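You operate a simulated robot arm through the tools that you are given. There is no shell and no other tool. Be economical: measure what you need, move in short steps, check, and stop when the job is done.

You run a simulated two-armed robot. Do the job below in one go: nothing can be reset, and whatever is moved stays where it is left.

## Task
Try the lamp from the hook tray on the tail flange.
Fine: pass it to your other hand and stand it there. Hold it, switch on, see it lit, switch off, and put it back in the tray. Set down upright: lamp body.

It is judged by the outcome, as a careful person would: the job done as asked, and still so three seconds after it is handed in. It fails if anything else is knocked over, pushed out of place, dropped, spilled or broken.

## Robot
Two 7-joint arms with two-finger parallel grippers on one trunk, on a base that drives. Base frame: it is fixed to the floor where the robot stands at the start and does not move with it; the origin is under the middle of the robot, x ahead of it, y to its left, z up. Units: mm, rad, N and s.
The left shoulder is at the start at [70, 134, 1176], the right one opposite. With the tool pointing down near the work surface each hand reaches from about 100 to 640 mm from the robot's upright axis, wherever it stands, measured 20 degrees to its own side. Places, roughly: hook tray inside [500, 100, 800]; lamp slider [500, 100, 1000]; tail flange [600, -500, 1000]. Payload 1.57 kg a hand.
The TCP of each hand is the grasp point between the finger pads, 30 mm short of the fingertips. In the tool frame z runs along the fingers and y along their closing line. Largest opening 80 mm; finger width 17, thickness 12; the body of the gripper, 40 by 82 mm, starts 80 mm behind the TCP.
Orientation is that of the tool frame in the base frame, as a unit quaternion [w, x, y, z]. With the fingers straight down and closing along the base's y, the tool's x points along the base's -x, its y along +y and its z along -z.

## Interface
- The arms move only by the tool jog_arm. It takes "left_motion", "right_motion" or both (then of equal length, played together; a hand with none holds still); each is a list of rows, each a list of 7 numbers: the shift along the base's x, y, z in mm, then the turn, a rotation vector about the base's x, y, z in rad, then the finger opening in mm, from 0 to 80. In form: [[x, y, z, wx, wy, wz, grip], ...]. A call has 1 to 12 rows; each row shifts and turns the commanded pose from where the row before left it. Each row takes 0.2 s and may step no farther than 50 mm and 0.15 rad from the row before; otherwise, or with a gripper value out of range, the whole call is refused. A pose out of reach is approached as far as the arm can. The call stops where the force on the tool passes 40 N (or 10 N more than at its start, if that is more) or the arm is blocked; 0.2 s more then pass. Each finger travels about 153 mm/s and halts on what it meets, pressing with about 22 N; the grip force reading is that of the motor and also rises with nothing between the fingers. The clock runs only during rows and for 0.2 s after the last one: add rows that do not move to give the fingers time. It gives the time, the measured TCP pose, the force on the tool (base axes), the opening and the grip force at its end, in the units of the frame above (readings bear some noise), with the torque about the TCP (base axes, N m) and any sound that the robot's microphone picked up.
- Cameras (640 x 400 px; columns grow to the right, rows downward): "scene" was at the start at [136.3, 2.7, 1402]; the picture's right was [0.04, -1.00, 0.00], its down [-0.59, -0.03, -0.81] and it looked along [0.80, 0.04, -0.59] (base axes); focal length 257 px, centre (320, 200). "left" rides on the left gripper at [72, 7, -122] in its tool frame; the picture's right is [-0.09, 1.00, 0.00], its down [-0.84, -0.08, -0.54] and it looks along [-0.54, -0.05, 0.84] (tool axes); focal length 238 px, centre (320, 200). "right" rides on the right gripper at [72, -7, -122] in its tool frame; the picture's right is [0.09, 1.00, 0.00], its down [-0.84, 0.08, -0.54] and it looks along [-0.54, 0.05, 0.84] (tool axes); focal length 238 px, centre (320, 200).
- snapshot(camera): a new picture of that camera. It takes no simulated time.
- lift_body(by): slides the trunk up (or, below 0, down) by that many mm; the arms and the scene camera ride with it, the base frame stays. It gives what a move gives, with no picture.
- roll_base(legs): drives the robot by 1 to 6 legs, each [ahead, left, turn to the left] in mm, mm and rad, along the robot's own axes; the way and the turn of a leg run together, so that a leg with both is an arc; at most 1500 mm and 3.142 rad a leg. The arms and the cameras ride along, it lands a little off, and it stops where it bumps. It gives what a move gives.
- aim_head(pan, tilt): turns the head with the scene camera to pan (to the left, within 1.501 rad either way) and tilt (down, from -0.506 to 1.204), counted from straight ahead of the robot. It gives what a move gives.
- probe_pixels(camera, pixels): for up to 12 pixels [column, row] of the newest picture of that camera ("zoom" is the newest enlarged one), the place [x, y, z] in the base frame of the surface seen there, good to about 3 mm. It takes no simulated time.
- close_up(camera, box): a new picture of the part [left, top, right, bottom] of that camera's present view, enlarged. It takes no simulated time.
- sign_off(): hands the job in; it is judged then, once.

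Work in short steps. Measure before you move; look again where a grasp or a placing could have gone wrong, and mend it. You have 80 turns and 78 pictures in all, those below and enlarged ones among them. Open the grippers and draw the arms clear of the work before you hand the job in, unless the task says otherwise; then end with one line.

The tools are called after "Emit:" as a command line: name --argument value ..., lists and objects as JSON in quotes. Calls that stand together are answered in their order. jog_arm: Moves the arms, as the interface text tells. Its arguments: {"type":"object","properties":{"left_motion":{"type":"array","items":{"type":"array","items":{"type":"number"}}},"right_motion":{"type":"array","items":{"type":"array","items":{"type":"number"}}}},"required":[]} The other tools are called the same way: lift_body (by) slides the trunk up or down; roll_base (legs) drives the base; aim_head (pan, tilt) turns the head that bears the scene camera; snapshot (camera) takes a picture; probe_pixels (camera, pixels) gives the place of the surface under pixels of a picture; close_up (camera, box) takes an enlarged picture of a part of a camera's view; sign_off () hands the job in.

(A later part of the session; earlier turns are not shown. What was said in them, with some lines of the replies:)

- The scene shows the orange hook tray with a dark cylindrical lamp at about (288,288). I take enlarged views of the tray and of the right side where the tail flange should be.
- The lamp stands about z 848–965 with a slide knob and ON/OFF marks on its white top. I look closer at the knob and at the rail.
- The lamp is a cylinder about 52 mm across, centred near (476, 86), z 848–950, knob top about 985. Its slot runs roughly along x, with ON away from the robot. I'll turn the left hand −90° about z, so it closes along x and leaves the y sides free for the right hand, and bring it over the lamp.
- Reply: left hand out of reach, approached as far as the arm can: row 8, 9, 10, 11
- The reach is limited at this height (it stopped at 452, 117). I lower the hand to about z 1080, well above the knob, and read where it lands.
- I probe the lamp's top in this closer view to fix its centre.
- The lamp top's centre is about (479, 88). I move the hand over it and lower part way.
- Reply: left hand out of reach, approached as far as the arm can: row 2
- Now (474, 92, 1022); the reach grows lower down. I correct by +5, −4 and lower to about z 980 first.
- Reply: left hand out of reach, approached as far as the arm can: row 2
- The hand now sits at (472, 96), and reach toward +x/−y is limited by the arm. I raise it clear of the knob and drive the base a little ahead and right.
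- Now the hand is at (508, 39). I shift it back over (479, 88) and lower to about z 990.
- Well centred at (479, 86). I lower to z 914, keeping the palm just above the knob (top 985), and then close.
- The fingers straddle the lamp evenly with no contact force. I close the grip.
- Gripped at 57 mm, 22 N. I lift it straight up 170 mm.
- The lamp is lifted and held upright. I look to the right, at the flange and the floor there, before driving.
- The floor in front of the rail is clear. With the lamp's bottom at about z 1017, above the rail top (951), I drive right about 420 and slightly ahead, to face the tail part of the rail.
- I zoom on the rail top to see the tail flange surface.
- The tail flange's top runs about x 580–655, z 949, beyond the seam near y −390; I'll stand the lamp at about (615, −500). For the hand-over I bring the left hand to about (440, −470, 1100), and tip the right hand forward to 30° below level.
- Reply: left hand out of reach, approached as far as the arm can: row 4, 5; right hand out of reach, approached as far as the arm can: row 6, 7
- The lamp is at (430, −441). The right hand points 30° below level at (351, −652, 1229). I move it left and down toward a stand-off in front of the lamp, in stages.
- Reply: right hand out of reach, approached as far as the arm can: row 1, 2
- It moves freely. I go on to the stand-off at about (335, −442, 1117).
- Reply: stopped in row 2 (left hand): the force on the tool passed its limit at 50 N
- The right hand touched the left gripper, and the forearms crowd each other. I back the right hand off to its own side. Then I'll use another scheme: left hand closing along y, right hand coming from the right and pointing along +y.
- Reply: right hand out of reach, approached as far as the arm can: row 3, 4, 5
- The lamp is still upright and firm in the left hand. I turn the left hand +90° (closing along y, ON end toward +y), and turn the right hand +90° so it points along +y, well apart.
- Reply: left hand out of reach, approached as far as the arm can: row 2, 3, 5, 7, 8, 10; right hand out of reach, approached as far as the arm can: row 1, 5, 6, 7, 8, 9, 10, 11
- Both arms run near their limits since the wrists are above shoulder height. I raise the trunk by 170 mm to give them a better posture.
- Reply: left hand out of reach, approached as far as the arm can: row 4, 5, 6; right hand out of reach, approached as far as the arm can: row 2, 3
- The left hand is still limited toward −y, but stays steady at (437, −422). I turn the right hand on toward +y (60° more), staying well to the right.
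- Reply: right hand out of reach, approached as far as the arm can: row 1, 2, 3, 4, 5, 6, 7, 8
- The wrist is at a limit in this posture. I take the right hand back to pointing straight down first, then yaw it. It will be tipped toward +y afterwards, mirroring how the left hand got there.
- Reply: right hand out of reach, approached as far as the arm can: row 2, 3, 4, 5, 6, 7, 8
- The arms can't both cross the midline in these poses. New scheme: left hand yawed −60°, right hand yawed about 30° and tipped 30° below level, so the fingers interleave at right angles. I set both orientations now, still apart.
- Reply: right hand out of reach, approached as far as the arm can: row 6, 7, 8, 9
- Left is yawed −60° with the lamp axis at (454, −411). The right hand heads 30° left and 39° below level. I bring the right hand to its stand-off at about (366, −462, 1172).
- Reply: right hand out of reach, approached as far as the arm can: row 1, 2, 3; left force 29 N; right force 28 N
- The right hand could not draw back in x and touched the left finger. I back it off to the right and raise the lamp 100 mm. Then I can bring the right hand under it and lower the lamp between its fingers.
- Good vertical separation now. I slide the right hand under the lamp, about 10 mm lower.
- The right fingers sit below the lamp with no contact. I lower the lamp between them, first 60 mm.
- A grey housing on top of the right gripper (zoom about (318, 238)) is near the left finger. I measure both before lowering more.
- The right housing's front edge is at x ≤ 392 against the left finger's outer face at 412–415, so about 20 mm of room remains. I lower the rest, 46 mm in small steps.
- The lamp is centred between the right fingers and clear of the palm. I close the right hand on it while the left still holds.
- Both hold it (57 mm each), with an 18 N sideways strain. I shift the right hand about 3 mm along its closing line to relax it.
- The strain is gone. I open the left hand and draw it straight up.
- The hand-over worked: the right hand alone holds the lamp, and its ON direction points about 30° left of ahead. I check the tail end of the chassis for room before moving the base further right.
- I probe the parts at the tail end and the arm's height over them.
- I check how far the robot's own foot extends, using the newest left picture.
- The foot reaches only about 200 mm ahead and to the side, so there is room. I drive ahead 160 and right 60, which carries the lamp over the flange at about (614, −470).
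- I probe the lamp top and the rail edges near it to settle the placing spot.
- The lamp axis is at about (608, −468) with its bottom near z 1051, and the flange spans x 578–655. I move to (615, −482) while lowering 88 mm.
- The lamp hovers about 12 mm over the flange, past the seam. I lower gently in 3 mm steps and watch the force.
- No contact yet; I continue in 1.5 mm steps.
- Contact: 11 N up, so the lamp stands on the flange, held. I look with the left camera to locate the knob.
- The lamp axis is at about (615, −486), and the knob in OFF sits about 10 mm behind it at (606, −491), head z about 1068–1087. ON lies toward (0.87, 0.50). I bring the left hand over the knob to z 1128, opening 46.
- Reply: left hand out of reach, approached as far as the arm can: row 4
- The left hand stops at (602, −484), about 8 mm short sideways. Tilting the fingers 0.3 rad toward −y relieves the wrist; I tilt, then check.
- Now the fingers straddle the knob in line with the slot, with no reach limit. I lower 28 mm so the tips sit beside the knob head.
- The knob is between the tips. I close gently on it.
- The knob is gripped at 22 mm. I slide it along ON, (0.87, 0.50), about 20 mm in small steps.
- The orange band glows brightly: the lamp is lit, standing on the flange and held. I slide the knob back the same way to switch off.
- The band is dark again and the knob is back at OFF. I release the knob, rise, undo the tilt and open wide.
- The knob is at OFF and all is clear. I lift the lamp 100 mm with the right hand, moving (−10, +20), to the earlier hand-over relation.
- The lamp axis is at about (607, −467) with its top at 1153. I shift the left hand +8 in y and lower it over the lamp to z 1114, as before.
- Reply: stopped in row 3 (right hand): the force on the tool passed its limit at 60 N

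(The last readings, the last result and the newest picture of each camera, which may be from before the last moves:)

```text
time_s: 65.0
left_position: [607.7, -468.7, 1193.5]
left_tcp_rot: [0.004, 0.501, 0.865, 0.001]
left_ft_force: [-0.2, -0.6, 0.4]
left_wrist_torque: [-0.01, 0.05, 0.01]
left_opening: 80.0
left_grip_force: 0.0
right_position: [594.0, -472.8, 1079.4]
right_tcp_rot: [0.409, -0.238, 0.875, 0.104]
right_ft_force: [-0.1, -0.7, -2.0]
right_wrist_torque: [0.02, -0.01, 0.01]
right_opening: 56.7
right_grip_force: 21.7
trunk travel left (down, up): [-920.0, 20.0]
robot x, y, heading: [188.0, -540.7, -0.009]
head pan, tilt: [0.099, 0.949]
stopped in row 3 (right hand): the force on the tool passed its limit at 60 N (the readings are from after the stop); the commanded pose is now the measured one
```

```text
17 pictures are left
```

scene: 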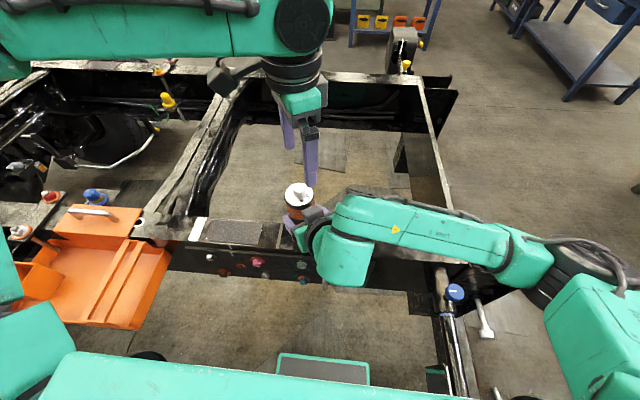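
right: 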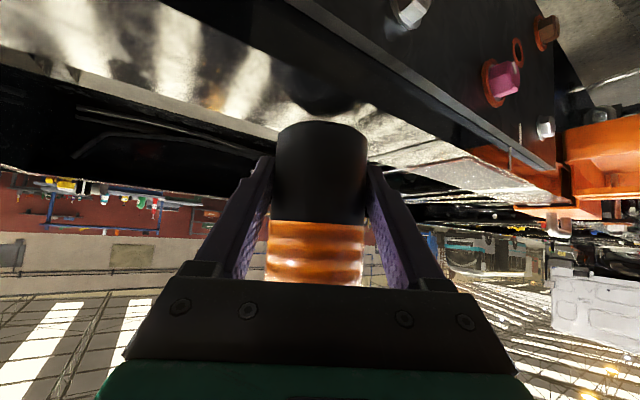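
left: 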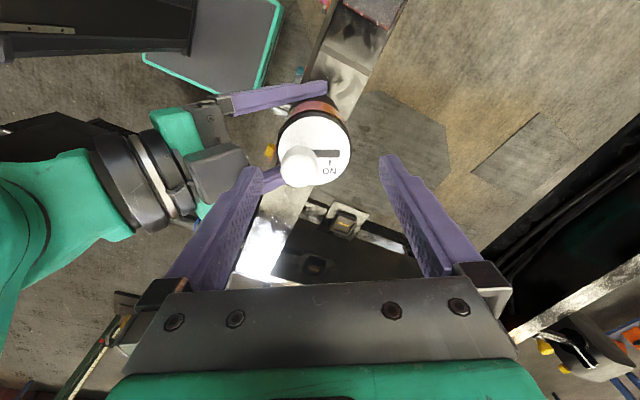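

The right hand was pushed: the wide-open left fingertip met the right gripper's grey housing (left view about (245, 168)). I raise the left hand, narrow it to 70 mm, restore the right hand's pose and measure again.

Emit:
jog_arm --left_motion '[[0, 0, 25, 0, 0, 0, 80], [0, 0, 15, 0, 0, 0, 70], [0, 0, 0, 0, 0, 0, 70], [0, 0, 0, 0, 0, 0, 70]]' --right_motion '[[0, 0, 0, 0, 0, 0, 40], [1, 2, 3, 0.005, -0.008, 0, 40], [1, 2, 2, 0.0045, -0.0085, 0, 40], [0, 0, 0, 0, 0, 0, 40]]'

Emit:
close_up --camera "left" --box '[180, 60, 420, 220]'

Emit:
probe_pixels --camera "zoom" --pixels '[[160, 190], [130, 160], [165, 160], [130, 200], [100, 180], [350, 120], [440, 190], [350, 200], [400, 230], [300, 160], [230, 265], [200, 300]]'

```text
time_s: 66.0
left_position: [605.3, -467.9, 1232.6]
left_tcp_rot: [0.004, 0.502, 0.865, 0.001]
left_ft_force: [-0.5, 0.3, -0.6]
left_wrist_torque: [0.04, 0.03, 0.0]
left_opening: 70.0
left_grip_force: 0.0
right_position: [594.1, -468.5, 1084.0]
right_tcp_rot: [0.418, -0.237, 0.871, 0.105]
right_ft_force: [-0.1, 0.6, -1.1]
right_wrist_torque: [-0.02, 0.03, -0.01]
right_opening: 56.7
right_grip_force: 22.2
trunk travel left (down, up): [-920.0, 20.0]
robot x, y, heading: [192.5, -544.7, -0.007]
head pan, tilt: [0.099, 0.949]
```

```text
2.50 times, centred on (300, 140) of left
```

zoom: 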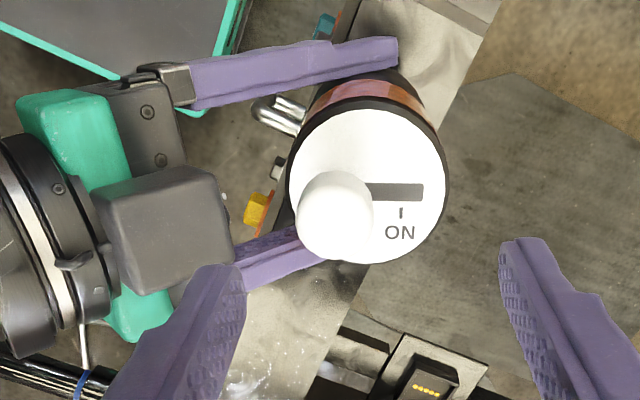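

```text
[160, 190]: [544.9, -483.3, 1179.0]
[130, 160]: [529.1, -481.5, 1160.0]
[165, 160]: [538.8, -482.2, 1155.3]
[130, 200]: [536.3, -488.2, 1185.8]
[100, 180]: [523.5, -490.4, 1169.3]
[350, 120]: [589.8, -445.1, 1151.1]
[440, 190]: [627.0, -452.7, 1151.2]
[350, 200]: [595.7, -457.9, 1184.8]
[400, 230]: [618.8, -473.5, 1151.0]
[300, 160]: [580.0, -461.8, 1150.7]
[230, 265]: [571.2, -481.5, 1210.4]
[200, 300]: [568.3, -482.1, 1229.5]
```

The right housing's front edge is only about 43 mm behind the lamp axis, so the same finger plane won't fit. I turn the left hand +90° so that it closes across, with its tips staying above the right fingers, starting 25 mm higher.

Emit:
jog_arm --left_motion '[[0, 1, 25, 0, 0, 0.1428, 76], [0, 1, 0, 0, 0, 0.1428, 76], [0, 0, 0, 0, 0, 0.1428, 76], [0, 0, 0, 0, 0, 0.1428, 76], [0, 0, 0, 0, 0, 0.1428, 76], [0, 0, 0, 0, 0, 0.1428, 76], [0, 0, 0, 0, 0, 0.1428, 76], [0, 0, 0, 0, 0, 0.1428, 76], [0, 0, 0, 0, 0, 0.1428, 76], [0, 0, 0, 0, 0, 0.1428, 76], [0, 0, 0, 0, 0, 0.1428, 76], [0, 0, 0, 0, 0, 0, 76]]'

Emit:
snapshot --camera "left"

```text
time_s: 68.6
left_position: [607.6, -467.2, 1258.3]
left_tcp_rot: [0.003, -0.258, 0.966, 0.003]
left_ft_force: [-0.2, 0.4, 1.1]
left_wrist_torque: [-0.01, -0.01, -0.01]
left_opening: 75.9
left_grip_force: 0.1
right_position: [595.4, -468.9, 1084.2]
right_tcp_rot: [0.418, -0.238, 0.87, 0.106]
right_ft_force: [-0.2, 0.1, -1.5]
right_wrist_torque: [-0.02, -0.01, 0.01]
right_opening: 57.0
right_grip_force: 21.7
trunk travel left (down, up): [-920.0, 20.0]
robot x, y, heading: [194.0, -542.0, -0.006]
head pan, tilt: [0.099, 0.949]
```

```text
15 pictures are left
```

left: 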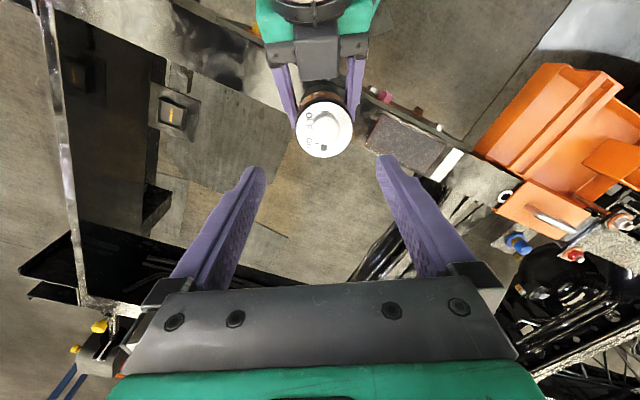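

Reached without limits; the right hand's fingers lie parallel, below. I check the lamp centre in this view.

Emit:
probe_pixels --camera "left" --pixels '[[299, 130], [350, 130], [324, 155], [310, 148], [340, 148], [327, 122]]'

```text
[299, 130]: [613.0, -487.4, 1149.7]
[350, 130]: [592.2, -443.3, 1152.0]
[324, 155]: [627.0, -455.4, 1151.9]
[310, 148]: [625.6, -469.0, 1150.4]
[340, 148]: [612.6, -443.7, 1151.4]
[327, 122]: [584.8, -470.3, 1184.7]
```

Well centred (lamp axis about (605, −467)). I lower the left hand to z 1136 so its tips stay just above the right fingers.

Emit:
jog_arm --left_motion '[[-2, 0, -30, 0, 0, 0, 76], [0, 0, -30, 0, 0, 0, 76], [0, 0, -25, 0, 0, 0, 76], [0, 0, -20, 0, 0, 0, 76], [0, 0, -17, 0, 0, 0, 76], [0, 0, 0, 0, 0, 0, 76]]'

Emit:
snapshot --camera "left"

```text
time_s: 70.0
left_position: [604.4, -466.0, 1138.5]
left_tcp_rot: [0.002, -0.257, 0.966, 0.003]
left_ft_force: [-0.2, -0.2, 0.4]
left_wrist_torque: [0.01, 0.0, 0.03]
left_opening: 75.8
left_grip_force: 0.0
right_position: [595.6, -468.6, 1083.4]
right_tcp_rot: [0.418, -0.237, 0.871, 0.105]
right_ft_force: [-0.1, 0.6, -1.4]
right_wrist_torque: [0.0, 0.01, 0.01]
right_opening: 56.6
right_grip_force: 21.7
trunk travel left (down, up): [-920.0, 20.0]
robot x, y, heading: [189.8, -542.0, -0.01]
head pan, tilt: [0.099, 0.949]
```

```text
14 pictures are left
```

left: 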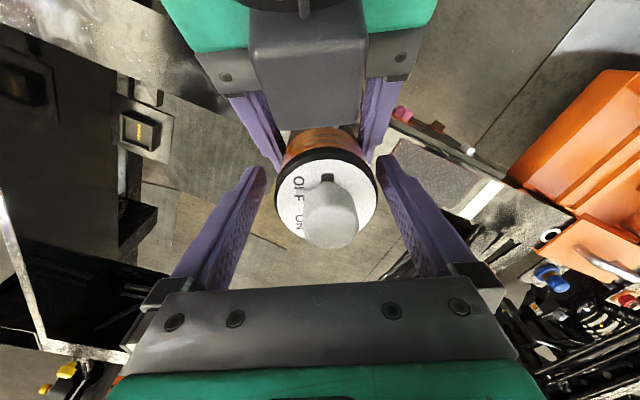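

The fingers are evenly placed beside the lamp's top, clear of the right hand. I close the left hand.

Emit:
jog_arm --left_motion '[[0, 0, 0, 0, 0, 0, 62], [0, 0, 0, 0, 0, 0, 50], [0, 0, 0, 0, 0, 0, 40], [0, 0, 0, 0, 0, 0, 40]]'

```text
time_s: 71.0
left_position: [603.2, -466.7, 1137.3]
left_tcp_rot: [0.002, -0.257, 0.966, 0.005]
left_ft_force: [-7.8, 16.8, 7.2]
left_wrist_torque: [0.06, 0.04, 0.06]
left_opening: 57.2
left_grip_force: 21.6
right_position: [596.2, -468.9, 1083.3]
right_tcp_rot: [0.418, -0.235, 0.872, 0.104]
right_ft_force: [7.5, -16.4, -8.1]
right_wrist_torque: [0.8, 0.4, -0.23]
right_opening: 56.6
right_grip_force: 21.8
trunk travel left (down, up): [-920.0, 20.0]
robot x, y, heading: [187.7, -541.2, -0.01]
head pan, tilt: [0.099, 0.949]
```

Both hold it, with an 18 N sideways strain. I relax it by moving the left hand about 3 mm along its closing line.

Emit:
jog_arm --left_motion '[[-0.7, 1.4, 0.3, 0, 0, 0, 40], [-0.7, 1.4, 0.2, 0, 0, 0, 40], [0, 0, 0, 0, 0, 0, 40]]'

```text
time_s: 71.8
left_position: [604.0, -464.0, 1138.7]
left_tcp_rot: [0.002, -0.256, 0.967, 0.002]
left_ft_force: [-5.6, 10.0, 3.1]
left_wrist_torque: [0.07, 0.13, 0.02]
left_opening: 57.4
left_grip_force: 21.8
right_position: [595.5, -468.9, 1084.3]
right_tcp_rot: [0.418, -0.238, 0.87, 0.106]
right_ft_force: [6.4, -10.6, -4.9]
right_wrist_torque: [0.44, 0.29, -0.11]
right_opening: 57.0
right_grip_force: 21.8
trunk travel left (down, up): [-920.0, 20.0]
robot x, y, heading: [187.8, -543.8, -0.013]
head pan, tilt: [0.099, 0.949]
```

A little more relaxing, then I open the right hand and lift the lamp straight up with the left.

Emit:
jog_arm --left_motion '[[-0.8, 1.4, 0.2, 0, 0, 0, 40], [-0.7, 1.2, 0.2, 0, 0, 0, 40], [0, 0, 0, 0, 0, 0, 40]]'

Emit:
jog_arm --left_motion '[[0, 0, 0, 0, 0, 0, 40], [0, 0, 0, 0, 0, 0, 40], [0, 0, 0, 0, 0, 0, 40], [0, 0, 10, 0, 0, 0, 40], [0, 0, 25, 0, 0, 0, 40], [0, 0, 35, 0, 0, 0, 40], [0, 0, 40, 0, 0, 0, 40], [0, 0, 0, 0, 0, 0, 40]]' --right_motion '[[0, 0, 0, 0, 0, 0, 70], [0, 0, 0, 0, 0, 0, 80], [0, 0, 0, 0, 0, 0, 80], [0, 0, 0, 0, 0, 0, 80], [0, 0, 0, 0, 0, 0, 80], [0, 0, 0, 0, 0, 0, 80], [0, 0, 0, 0, 0, 0, 80], [0, 0, 0, 0, 0, 0, 80]]'

Emit:
snapshot --camera "scene"

```text
time_s: 72.6
left_position: [601.4, -462.5, 1138.9]
left_tcp_rot: [0.002, -0.256, 0.967, 0.001]
left_ft_force: [2.5, -8.4, 1.1]
left_wrist_torque: [-0.64, -0.1, 0.02]
left_opening: 57.1
left_grip_force: 21.9
right_position: [594.7, -466.2, 1084.1]
right_tcp_rot: [0.418, -0.239, 0.87, 0.108]
right_ft_force: [-1.6, 8.5, -0.8]
right_wrist_torque: [0.22, 0.05, 0.04]
right_opening: 56.9
right_grip_force: 22.1
trunk travel left (down, up): [-920.0, 20.0]
robot x, y, heading: [191.3, -541.9, -0.005]
head pan, tilt: [0.099, 0.949]
```

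```text
time_s: 74.4
left_position: [603.0, -459.9, 1247.7]
left_tcp_rot: [0.002, -0.257, 0.967, 0.003]
left_ft_force: [-0.5, 0.0, -1.6]
left_wrist_torque: [0.03, -0.01, -0.01]
left_opening: 57.1
left_grip_force: 22.1
right_position: [596.8, -468.4, 1084.5]
right_tcp_rot: [0.418, -0.238, 0.871, 0.106]
right_ft_force: [0.2, -0.9, -0.1]
right_wrist_torque: [0.01, 0.03, -0.01]
right_opening: 80.0
right_grip_force: 0.0
trunk travel left (down, up): [-920.0, 20.0]
robot x, y, heading: [194.6, -540.9, -0.015]
head pan, tilt: [0.099, 0.949]
```

```text
13 pictures are left
```

scene: 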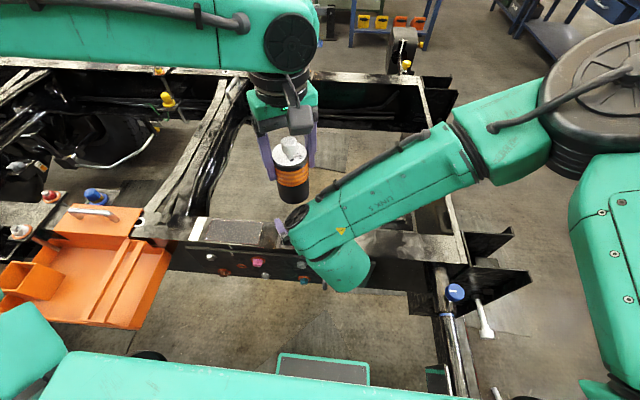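

The left hand alone holds the lamp, upright and well clear. I move the right hand away to its side and up.

Emit:
jog_arm --right_motion '[[0, -35, 0, 0, 0, 0, 80], [0, -40, 0, 0, 0, 0, 80], [0, -40, 20, 0, 0, 0, 80], [0, -40, 30, 0, 0, 0, 80], [0, -20, 35, 0, 0, 0, 80], [0, 0, 35, 0, 0, 0, 80], [0, 0, 0, 0, 0, 0, 80]]'

Emit:
roll_base --legs '[[-142, 0, 0]]'

```text
time_s: 76.0
left_position: [601.9, -460.5, 1247.5]
left_tcp_rot: [0.001, -0.258, 0.966, 0.003]
left_ft_force: [-1.1, 0.4, -1.5]
left_wrist_torque: [-0.01, 0.04, -0.01]
left_opening: 57.2
left_grip_force: 21.5
right_position: [594.7, -643.1, 1203.9]
right_tcp_rot: [0.418, -0.238, 0.87, 0.106]
right_ft_force: [0.5, 0.7, -0.2]
right_wrist_torque: [-0.05, -0.02, -0.04]
right_opening: 79.9
right_grip_force: 0.0
trunk travel left (down, up): [-920.0, 20.0]
robot x, y, heading: [188.6, -541.9, -0.007]
head pan, tilt: [0.099, 0.949]
```

```text
time_s: 77.3
left_position: [466.4, -460.6, 1246.3]
left_tcp_rot: [0.0, -0.256, 0.967, 0.004]
left_ft_force: [0.1, 0.4, -1.7]
left_wrist_torque: [-0.02, 0.0, 0.01]
left_opening: 57.3
left_grip_force: 21.5
right_position: [458.6, -643.0, 1201.9]
right_tcp_rot: [0.417, -0.237, 0.871, 0.106]
right_ft_force: [0.5, 0.5, 0.3]
right_wrist_torque: [0.0, 0.01, -0.01]
right_opening: 79.9
right_grip_force: 0.0
trunk travel left (down, up): [-920.0, 20.0]
robot x, y, heading: [55.6, -540.2, -0.014]
head pan, tilt: [0.099, 0.949]
```

Now clear of the rail. I drive left 510 to bring the lamp over by the tray, still high.

Emit:
roll_base --legs '[[0, 510, 0.012]]'

Emit:
aim_head --pan 0.2 --tilt 0.85

Emit:
snapshot --camera "scene"

```text
time_s: 80.3
left_position: [469.7, 51.2, 1247.5]
left_tcp_rot: [0.002, -0.256, 0.967, 0.004]
left_ft_force: [-0.1, 0.8, -1.5]
left_wrist_torque: [-0.01, 0.03, 0.03]
left_opening: 57.2
left_grip_force: 22.2
right_position: [460.1, -132.3, 1204.1]
right_tcp_rot: [0.419, -0.235, 0.871, 0.105]
right_ft_force: [0.2, -0.7, 0.2]
right_wrist_torque: [0.01, -0.01, 0.04]
right_opening: 79.9
right_grip_force: 0.0
trunk travel left (down, up): [-920.0, 20.0]
robot x, y, heading: [57.2, -26.6, -0.013]
head pan, tilt: [0.099, 0.949]
```

```text
time_s: 81.0
left_position: [470.2, 51.8, 1247.1]
left_tcp_rot: [0.002, -0.255, 0.967, 0.003]
left_ft_force: [-0.7, 0.4, -1.5]
left_wrist_torque: [0.0, 0.04, 0.0]
left_opening: 57.0
left_grip_force: 21.9
right_position: [461.2, -131.8, 1204.5]
right_tcp_rot: [0.418, -0.236, 0.871, 0.105]
right_ft_force: [0.4, -0.1, 0.2]
right_wrist_torque: [-0.03, 0.0, -0.03]
right_opening: 79.9
right_grip_force: 0.1
trunk travel left (down, up): [-920.0, 20.0]
robot x, y, heading: [56.7, -28.6, -0.015]
head pan, tilt: [0.201, 0.85]
```

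```text
12 pictures are left
```

scene: 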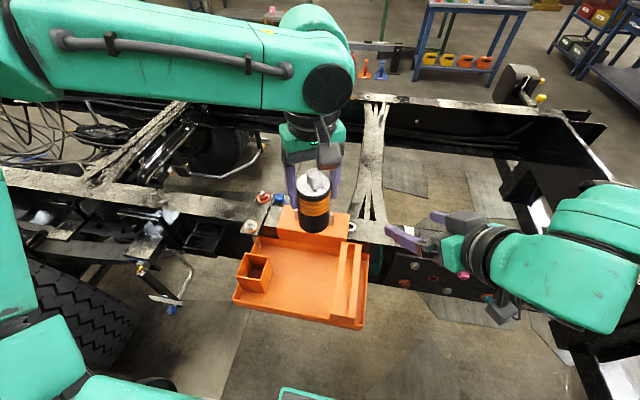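

The lamp is over the tray's region. I shift the left hand (+9, +36) to the original spot and lower the trunk 170 back to its first height.

Emit:
jog_arm --left_motion '[[4, 18, 0, 0, 0, 0, 40], [5, 18, 0, 0, 0, 0, 40], [0, 0, 0, 0, 0, 0, 40]]' --right_motion '[[0, -10, 15, 0, 0, 0, 80], [0, -10, 15, 0, 0, 0, 80], [0, 0, 0, 0, 0, 0, 80]]'

Emit:
lift_body --by -170

Emit:
snapshot --camera "left"

```text
time_s: 81.8
left_position: [479.5, 88.9, 1248.1]
left_tcp_rot: [0.002, -0.255, 0.967, 0.003]
left_ft_force: [-0.5, 0.8, -1.6]
left_wrist_torque: [-0.01, -0.01, 0.02]
left_opening: 57.0
left_grip_force: 21.5
right_position: [461.8, -150.6, 1232.5]
right_tcp_rot: [0.417, -0.236, 0.871, 0.105]
right_ft_force: [0.4, -0.1, 1.1]
right_wrist_torque: [0.0, -0.01, 0.0]
right_opening: 79.9
right_grip_force: 0.1
trunk travel left (down, up): [-920.0, 20.0]
robot x, y, heading: [57.6, -27.6, -0.009]
head pan, tilt: [0.201, 0.85]
```

```text
time_s: 83.7
left_position: [478.2, 88.9, 1078.5]
left_tcp_rot: [0.002, -0.255, 0.967, 0.003]
left_ft_force: [0.5, -0.2, -0.8]
left_wrist_torque: [0.02, 0.02, -0.03]
left_opening: 57.0
left_grip_force: 21.8
right_position: [461.2, -150.5, 1063.6]
right_tcp_rot: [0.418, -0.235, 0.871, 0.105]
right_ft_force: [0.1, -0.1, 0.2]
right_wrist_torque: [0.01, -0.01, 0.0]
right_opening: 80.2
right_grip_force: 0.0
trunk travel left (down, up): [-750.0, 190.0]
robot x, y, heading: [56.5, -25.6, -0.011]
head pan, tilt: [0.201, 0.85]
```

```text
11 pictures are left
```

left: 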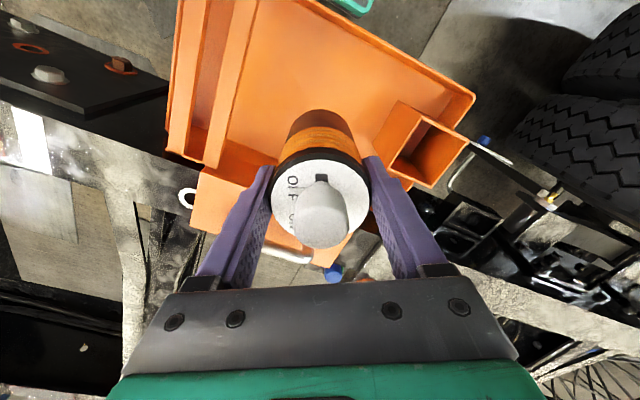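

Lamp steady over the empty middle of the tray. I lower 120 mm, then check.

Emit:
jog_arm --left_motion '[[0, 0, -35, 0, 0, 0, 40], [0, 0, -35, 0, 0, 0, 40], [0, 0, -30, 0, 0, 0, 40], [0, 0, -20, 0, 0, 0, 40], [0, 0, 0, 0, 0, 0, 40]]'

Emit:
snapshot --camera "scene"

```text
time_s: 84.9
left_position: [479.7, 87.8, 955.7]
left_tcp_rot: [0.002, -0.254, 0.967, 0.003]
left_ft_force: [-0.4, -0.6, -1.1]
left_wrist_torque: [-0.02, -0.01, -0.01]
left_opening: 56.9
left_grip_force: 21.6
right_position: [461.7, -149.9, 1064.4]
right_tcp_rot: [0.418, -0.236, 0.871, 0.105]
right_ft_force: [0.7, -0.2, 0.6]
right_wrist_torque: [0.01, 0.02, -0.02]
right_opening: 79.9
right_grip_force: 0.0
trunk travel left (down, up): [-750.0, 190.0]
robot x, y, heading: [58.8, -28.6, -0.012]
head pan, tilt: [0.201, 0.85]
```

```text
10 pictures are left
```

scene: 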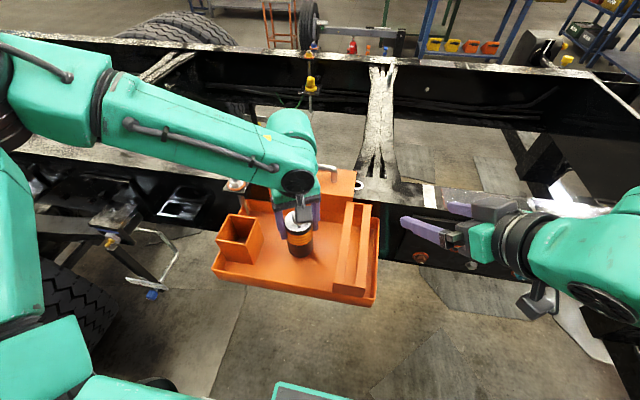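

About 18 mm left. I lower 12 mm in small steps, then creep.

Emit:
jog_arm --left_motion '[[0, 0, -4, 0, 0, 0, 40], [0, 0, -4, 0, 0, 0, 40], [0, 0, -4, 0, 0, 0, 40], [0, 0, 0, 0, 0, 0, 40]]'

Emit:
jog_arm --left_motion '[[0, 0, -1.5, 0, 0, 0, 40], [0, 0, -1.5, 0, 0, 0, 40], [0, 0, 0, 0, 0, 0, 40]]'

```text
time_s: 85.9
left_position: [478.6, 88.2, 945.1]
left_tcp_rot: [0.002, -0.255, 0.967, 0.003]
left_ft_force: [-0.5, -0.3, -1.2]
left_wrist_torque: [-0.01, -0.03, 0.02]
left_opening: 56.9
left_grip_force: 21.7
right_position: [462.3, -151.4, 1064.3]
right_tcp_rot: [0.417, -0.235, 0.871, 0.105]
right_ft_force: [0.7, 0.2, -1.2]
right_wrist_torque: [-0.01, -0.01, 0.02]
right_opening: 80.1
right_grip_force: 0.1
trunk travel left (down, up): [-750.0, 190.0]
robot x, y, heading: [59.3, -28.2, -0.013]
head pan, tilt: [0.201, 0.85]
```

```text
time_s: 86.7
left_position: [479.2, 87.6, 942.0]
left_tcp_rot: [0.002, -0.255, 0.967, 0.003]
left_ft_force: [0.7, -0.6, -1.7]
left_wrist_torque: [-0.02, 0.0, -0.03]
left_opening: 56.9
left_grip_force: 22.0
right_position: [461.8, -151.3, 1064.0]
right_tcp_rot: [0.418, -0.236, 0.871, 0.104]
right_ft_force: [0.0, 0.8, 0.2]
right_wrist_torque: [-0.01, 0.0, 0.01]
right_opening: 79.8
right_grip_force: 0.0
trunk travel left (down, up): [-750.0, 190.0]
robot x, y, heading: [60.2, -26.8, -0.012]
head pan, tilt: [0.201, 0.85]
```

No contact yet; I keep creeping.

Emit:
jog_arm --left_motion '[[0, 0, -1.5, 0, 0, 0, 40], [0, 0, -1.5, 0, 0, 0, 40], [0, 0, 0, 0, 0, 0, 40]]'

```text
time_s: 87.5
left_position: [478.3, 88.1, 939.8]
left_tcp_rot: [0.001, -0.256, 0.967, 0.004]
left_ft_force: [-0.2, 0.0, -2.2]
left_wrist_torque: [-0.05, 0.0, 0.0]
left_opening: 56.7
left_grip_force: 21.5
right_position: [461.7, -151.2, 1063.8]
right_tcp_rot: [0.418, -0.236, 0.871, 0.105]
right_ft_force: [0.0, 1.0, 0.3]
right_wrist_torque: [-0.03, -0.01, 0.02]
right_opening: 80.0
right_grip_force: 0.0
trunk travel left (down, up): [-750.0, 190.0]
robot x, y, heading: [57.7, -26.5, -0.015]
head pan, tilt: [0.201, 0.85]
```

Emit:
jog_arm --left_motion '[[0, 0, -1.2, 0, 0, 0, 40], [0, 0, -1.2, 0, 0, 0, 40], [0, 0, 0, 0, 0, 0, 40]]'

Emit:
close_up --camera "scene" --box '[210, 190, 390, 310]'

```text
time_s: 88.3
left_position: [478.1, 89.5, 936.9]
left_tcp_rot: [0.003, -0.255, 0.967, 0.003]
left_ft_force: [0.2, -0.4, 2.9]
left_wrist_torque: [0.02, -0.14, 0.01]
left_opening: 56.8
left_grip_force: 21.8
right_position: [460.4, -151.1, 1063.9]
right_tcp_rot: [0.418, -0.235, 0.871, 0.104]
right_ft_force: [0.1, 0.3, -0.3]
right_wrist_torque: [-0.01, 0.0, 0.01]
right_opening: 80.0
right_grip_force: 0.1
trunk travel left (down, up): [-750.0, 190.0]
robot x, y, heading: [55.3, -26.7, -0.012]
head pan, tilt: [0.201, 0.85]
```

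```text
3.33 times, centred on (300, 250) of scene
```

zoom: 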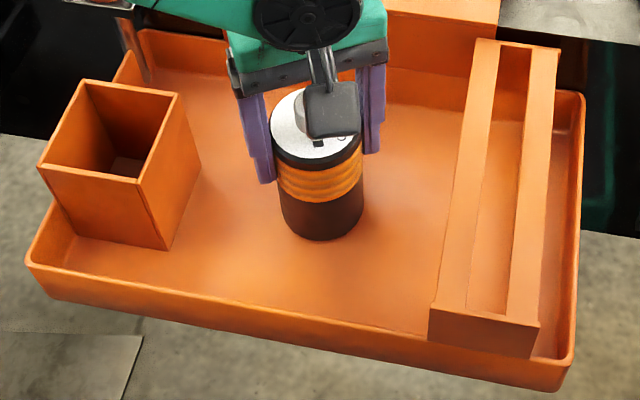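

Contact (force turned up by about 5 N) and the lamp stands upright in the tray. I seat it 0.8 mm more, open, and rise straight up.

Emit:
jog_arm --left_motion '[[0, 0, -0.8, 0, 0, 0, 40], [0, 0, 0, 0, 0, 0, 62], [0, 0, 0, 0, 0, 0, 78], [0, 0, 0, 0, 0, 0, 78], [0, 0, 20, 0, 0, 0, 78], [0, 0, 30, 0, 0, 0, 78], [0, 0, 40, 0, 0, 0, 78], [0, 0, 45, 0, 0, 0, 78], [0, 0, 0, 0, 0, 0, 78]]'

Emit:
close_up --camera "scene" --box '[210, 190, 390, 310]'

```text
time_s: 90.3
left_position: [477.1, 89.2, 1072.9]
left_tcp_rot: [0.002, -0.254, 0.967, 0.004]
left_ft_force: [0.1, -0.6, -0.2]
left_wrist_torque: [0.0, 0.0, 0.0]
left_opening: 78.0
left_grip_force: 0.1
right_position: [461.5, -150.3, 1064.0]
right_tcp_rot: [0.418, -0.236, 0.871, 0.105]
right_ft_force: [0.3, 0.1, -0.6]
right_wrist_torque: [0.01, -0.01, 0.02]
right_opening: 79.8
right_grip_force: 0.1
trunk travel left (down, up): [-750.0, 190.0]
robot x, y, heading: [57.6, -29.8, -0.012]
head pan, tilt: [0.201, 0.85]
```

```text
3.33 times, centred on (300, 250) of scene
```

zoom: 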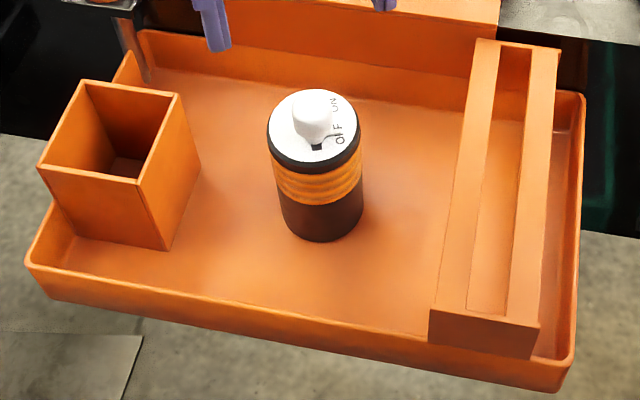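

The lamp stands upright in the tray, unlit, at OFF. I raise the left hand further and draw both arms back with the base.

Emit:
jog_arm --left_motion '[[0, 0, 40, 0, 0, 0, 78], [-5, 10, 40, 0, 0, 0, 78], [-15, 30, 20, 0, 0, 0, 78], [-15, 30, 0, 0, 0, 0, 78], [0, 0, 0, 0, 0, 0, 78]]' --right_motion '[[0, 0, 30, 0, 0, 0, 80], [0, -20, 30, 0, 0, 0, 80], [0, -20, 20, 0, 0, 0, 80], [0, 0, 0, 0, 0, 0, 80], [0, 0, 0, 0, 0, 0, 80]]'

Emit:
roll_base --legs '[[-60, 0, 0]]'

Emit:
snapshot --camera "scene"

```text
time_s: 91.5
left_position: [444.0, 160.4, 1172.2]
left_tcp_rot: [0.002, -0.255, 0.967, 0.004]
left_ft_force: [0.3, -0.5, 0.4]
left_wrist_torque: [0.0, -0.02, 0.02]
left_opening: 78.2
left_grip_force: 0.1
right_position: [462.0, -190.7, 1144.2]
right_tcp_rot: [0.417, -0.235, 0.871, 0.105]
right_ft_force: [-0.2, 0.2, -0.7]
right_wrist_torque: [0.03, 0.01, 0.02]
right_opening: 80.1
right_grip_force: 0.1
trunk travel left (down, up): [-750.0, 190.0]
robot x, y, heading: [57.6, -24.5, -0.013]
head pan, tilt: [0.201, 0.85]
```

```text
time_s: 92.5
left_position: [389.6, 162.5, 1169.4]
left_tcp_rot: [0.0, -0.256, 0.967, 0.004]
left_ft_force: [0.0, 0.5, -0.3]
left_wrist_torque: [0.0, 0.01, -0.03]
left_opening: 78.0
left_grip_force: 0.1
right_position: [408.3, -187.6, 1142.1]
right_tcp_rot: [0.415, -0.236, 0.872, 0.105]
right_ft_force: [-0.3, -0.4, 1.1]
right_wrist_torque: [0.03, -0.01, -0.03]
right_opening: 79.8
right_grip_force: 0.1
trunk travel left (down, up): [-750.0, 190.0]
robot x, y, heading: [-1.7, -23.4, -0.01]
head pan, tilt: [0.201, 0.85]
```

```text
7 pictures are left
```

scene: 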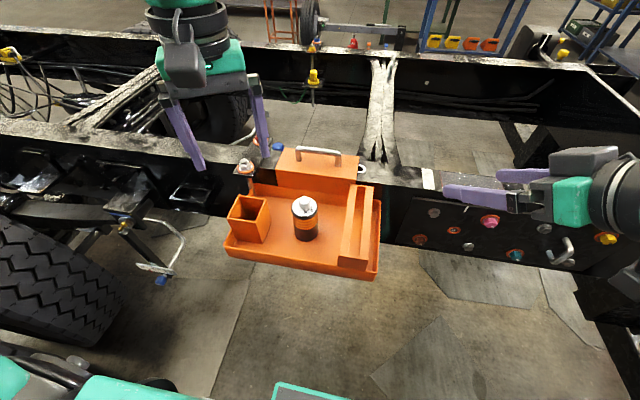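

The lamp stands upright and off in the tray at (305, 217). Nothing else is disturbed, and both hands are open and clear, so I hand the job in.

Emit:
sign_off

```text
The job is handed in.
```

I passed the lamp to the right hand, stood it on the tail flange and held it there; it lit when switched on, and it is now off and upright back in the tray. During the two hand-overs the grippers bumped each other three times, but nothing was dropped or knocked out of place.
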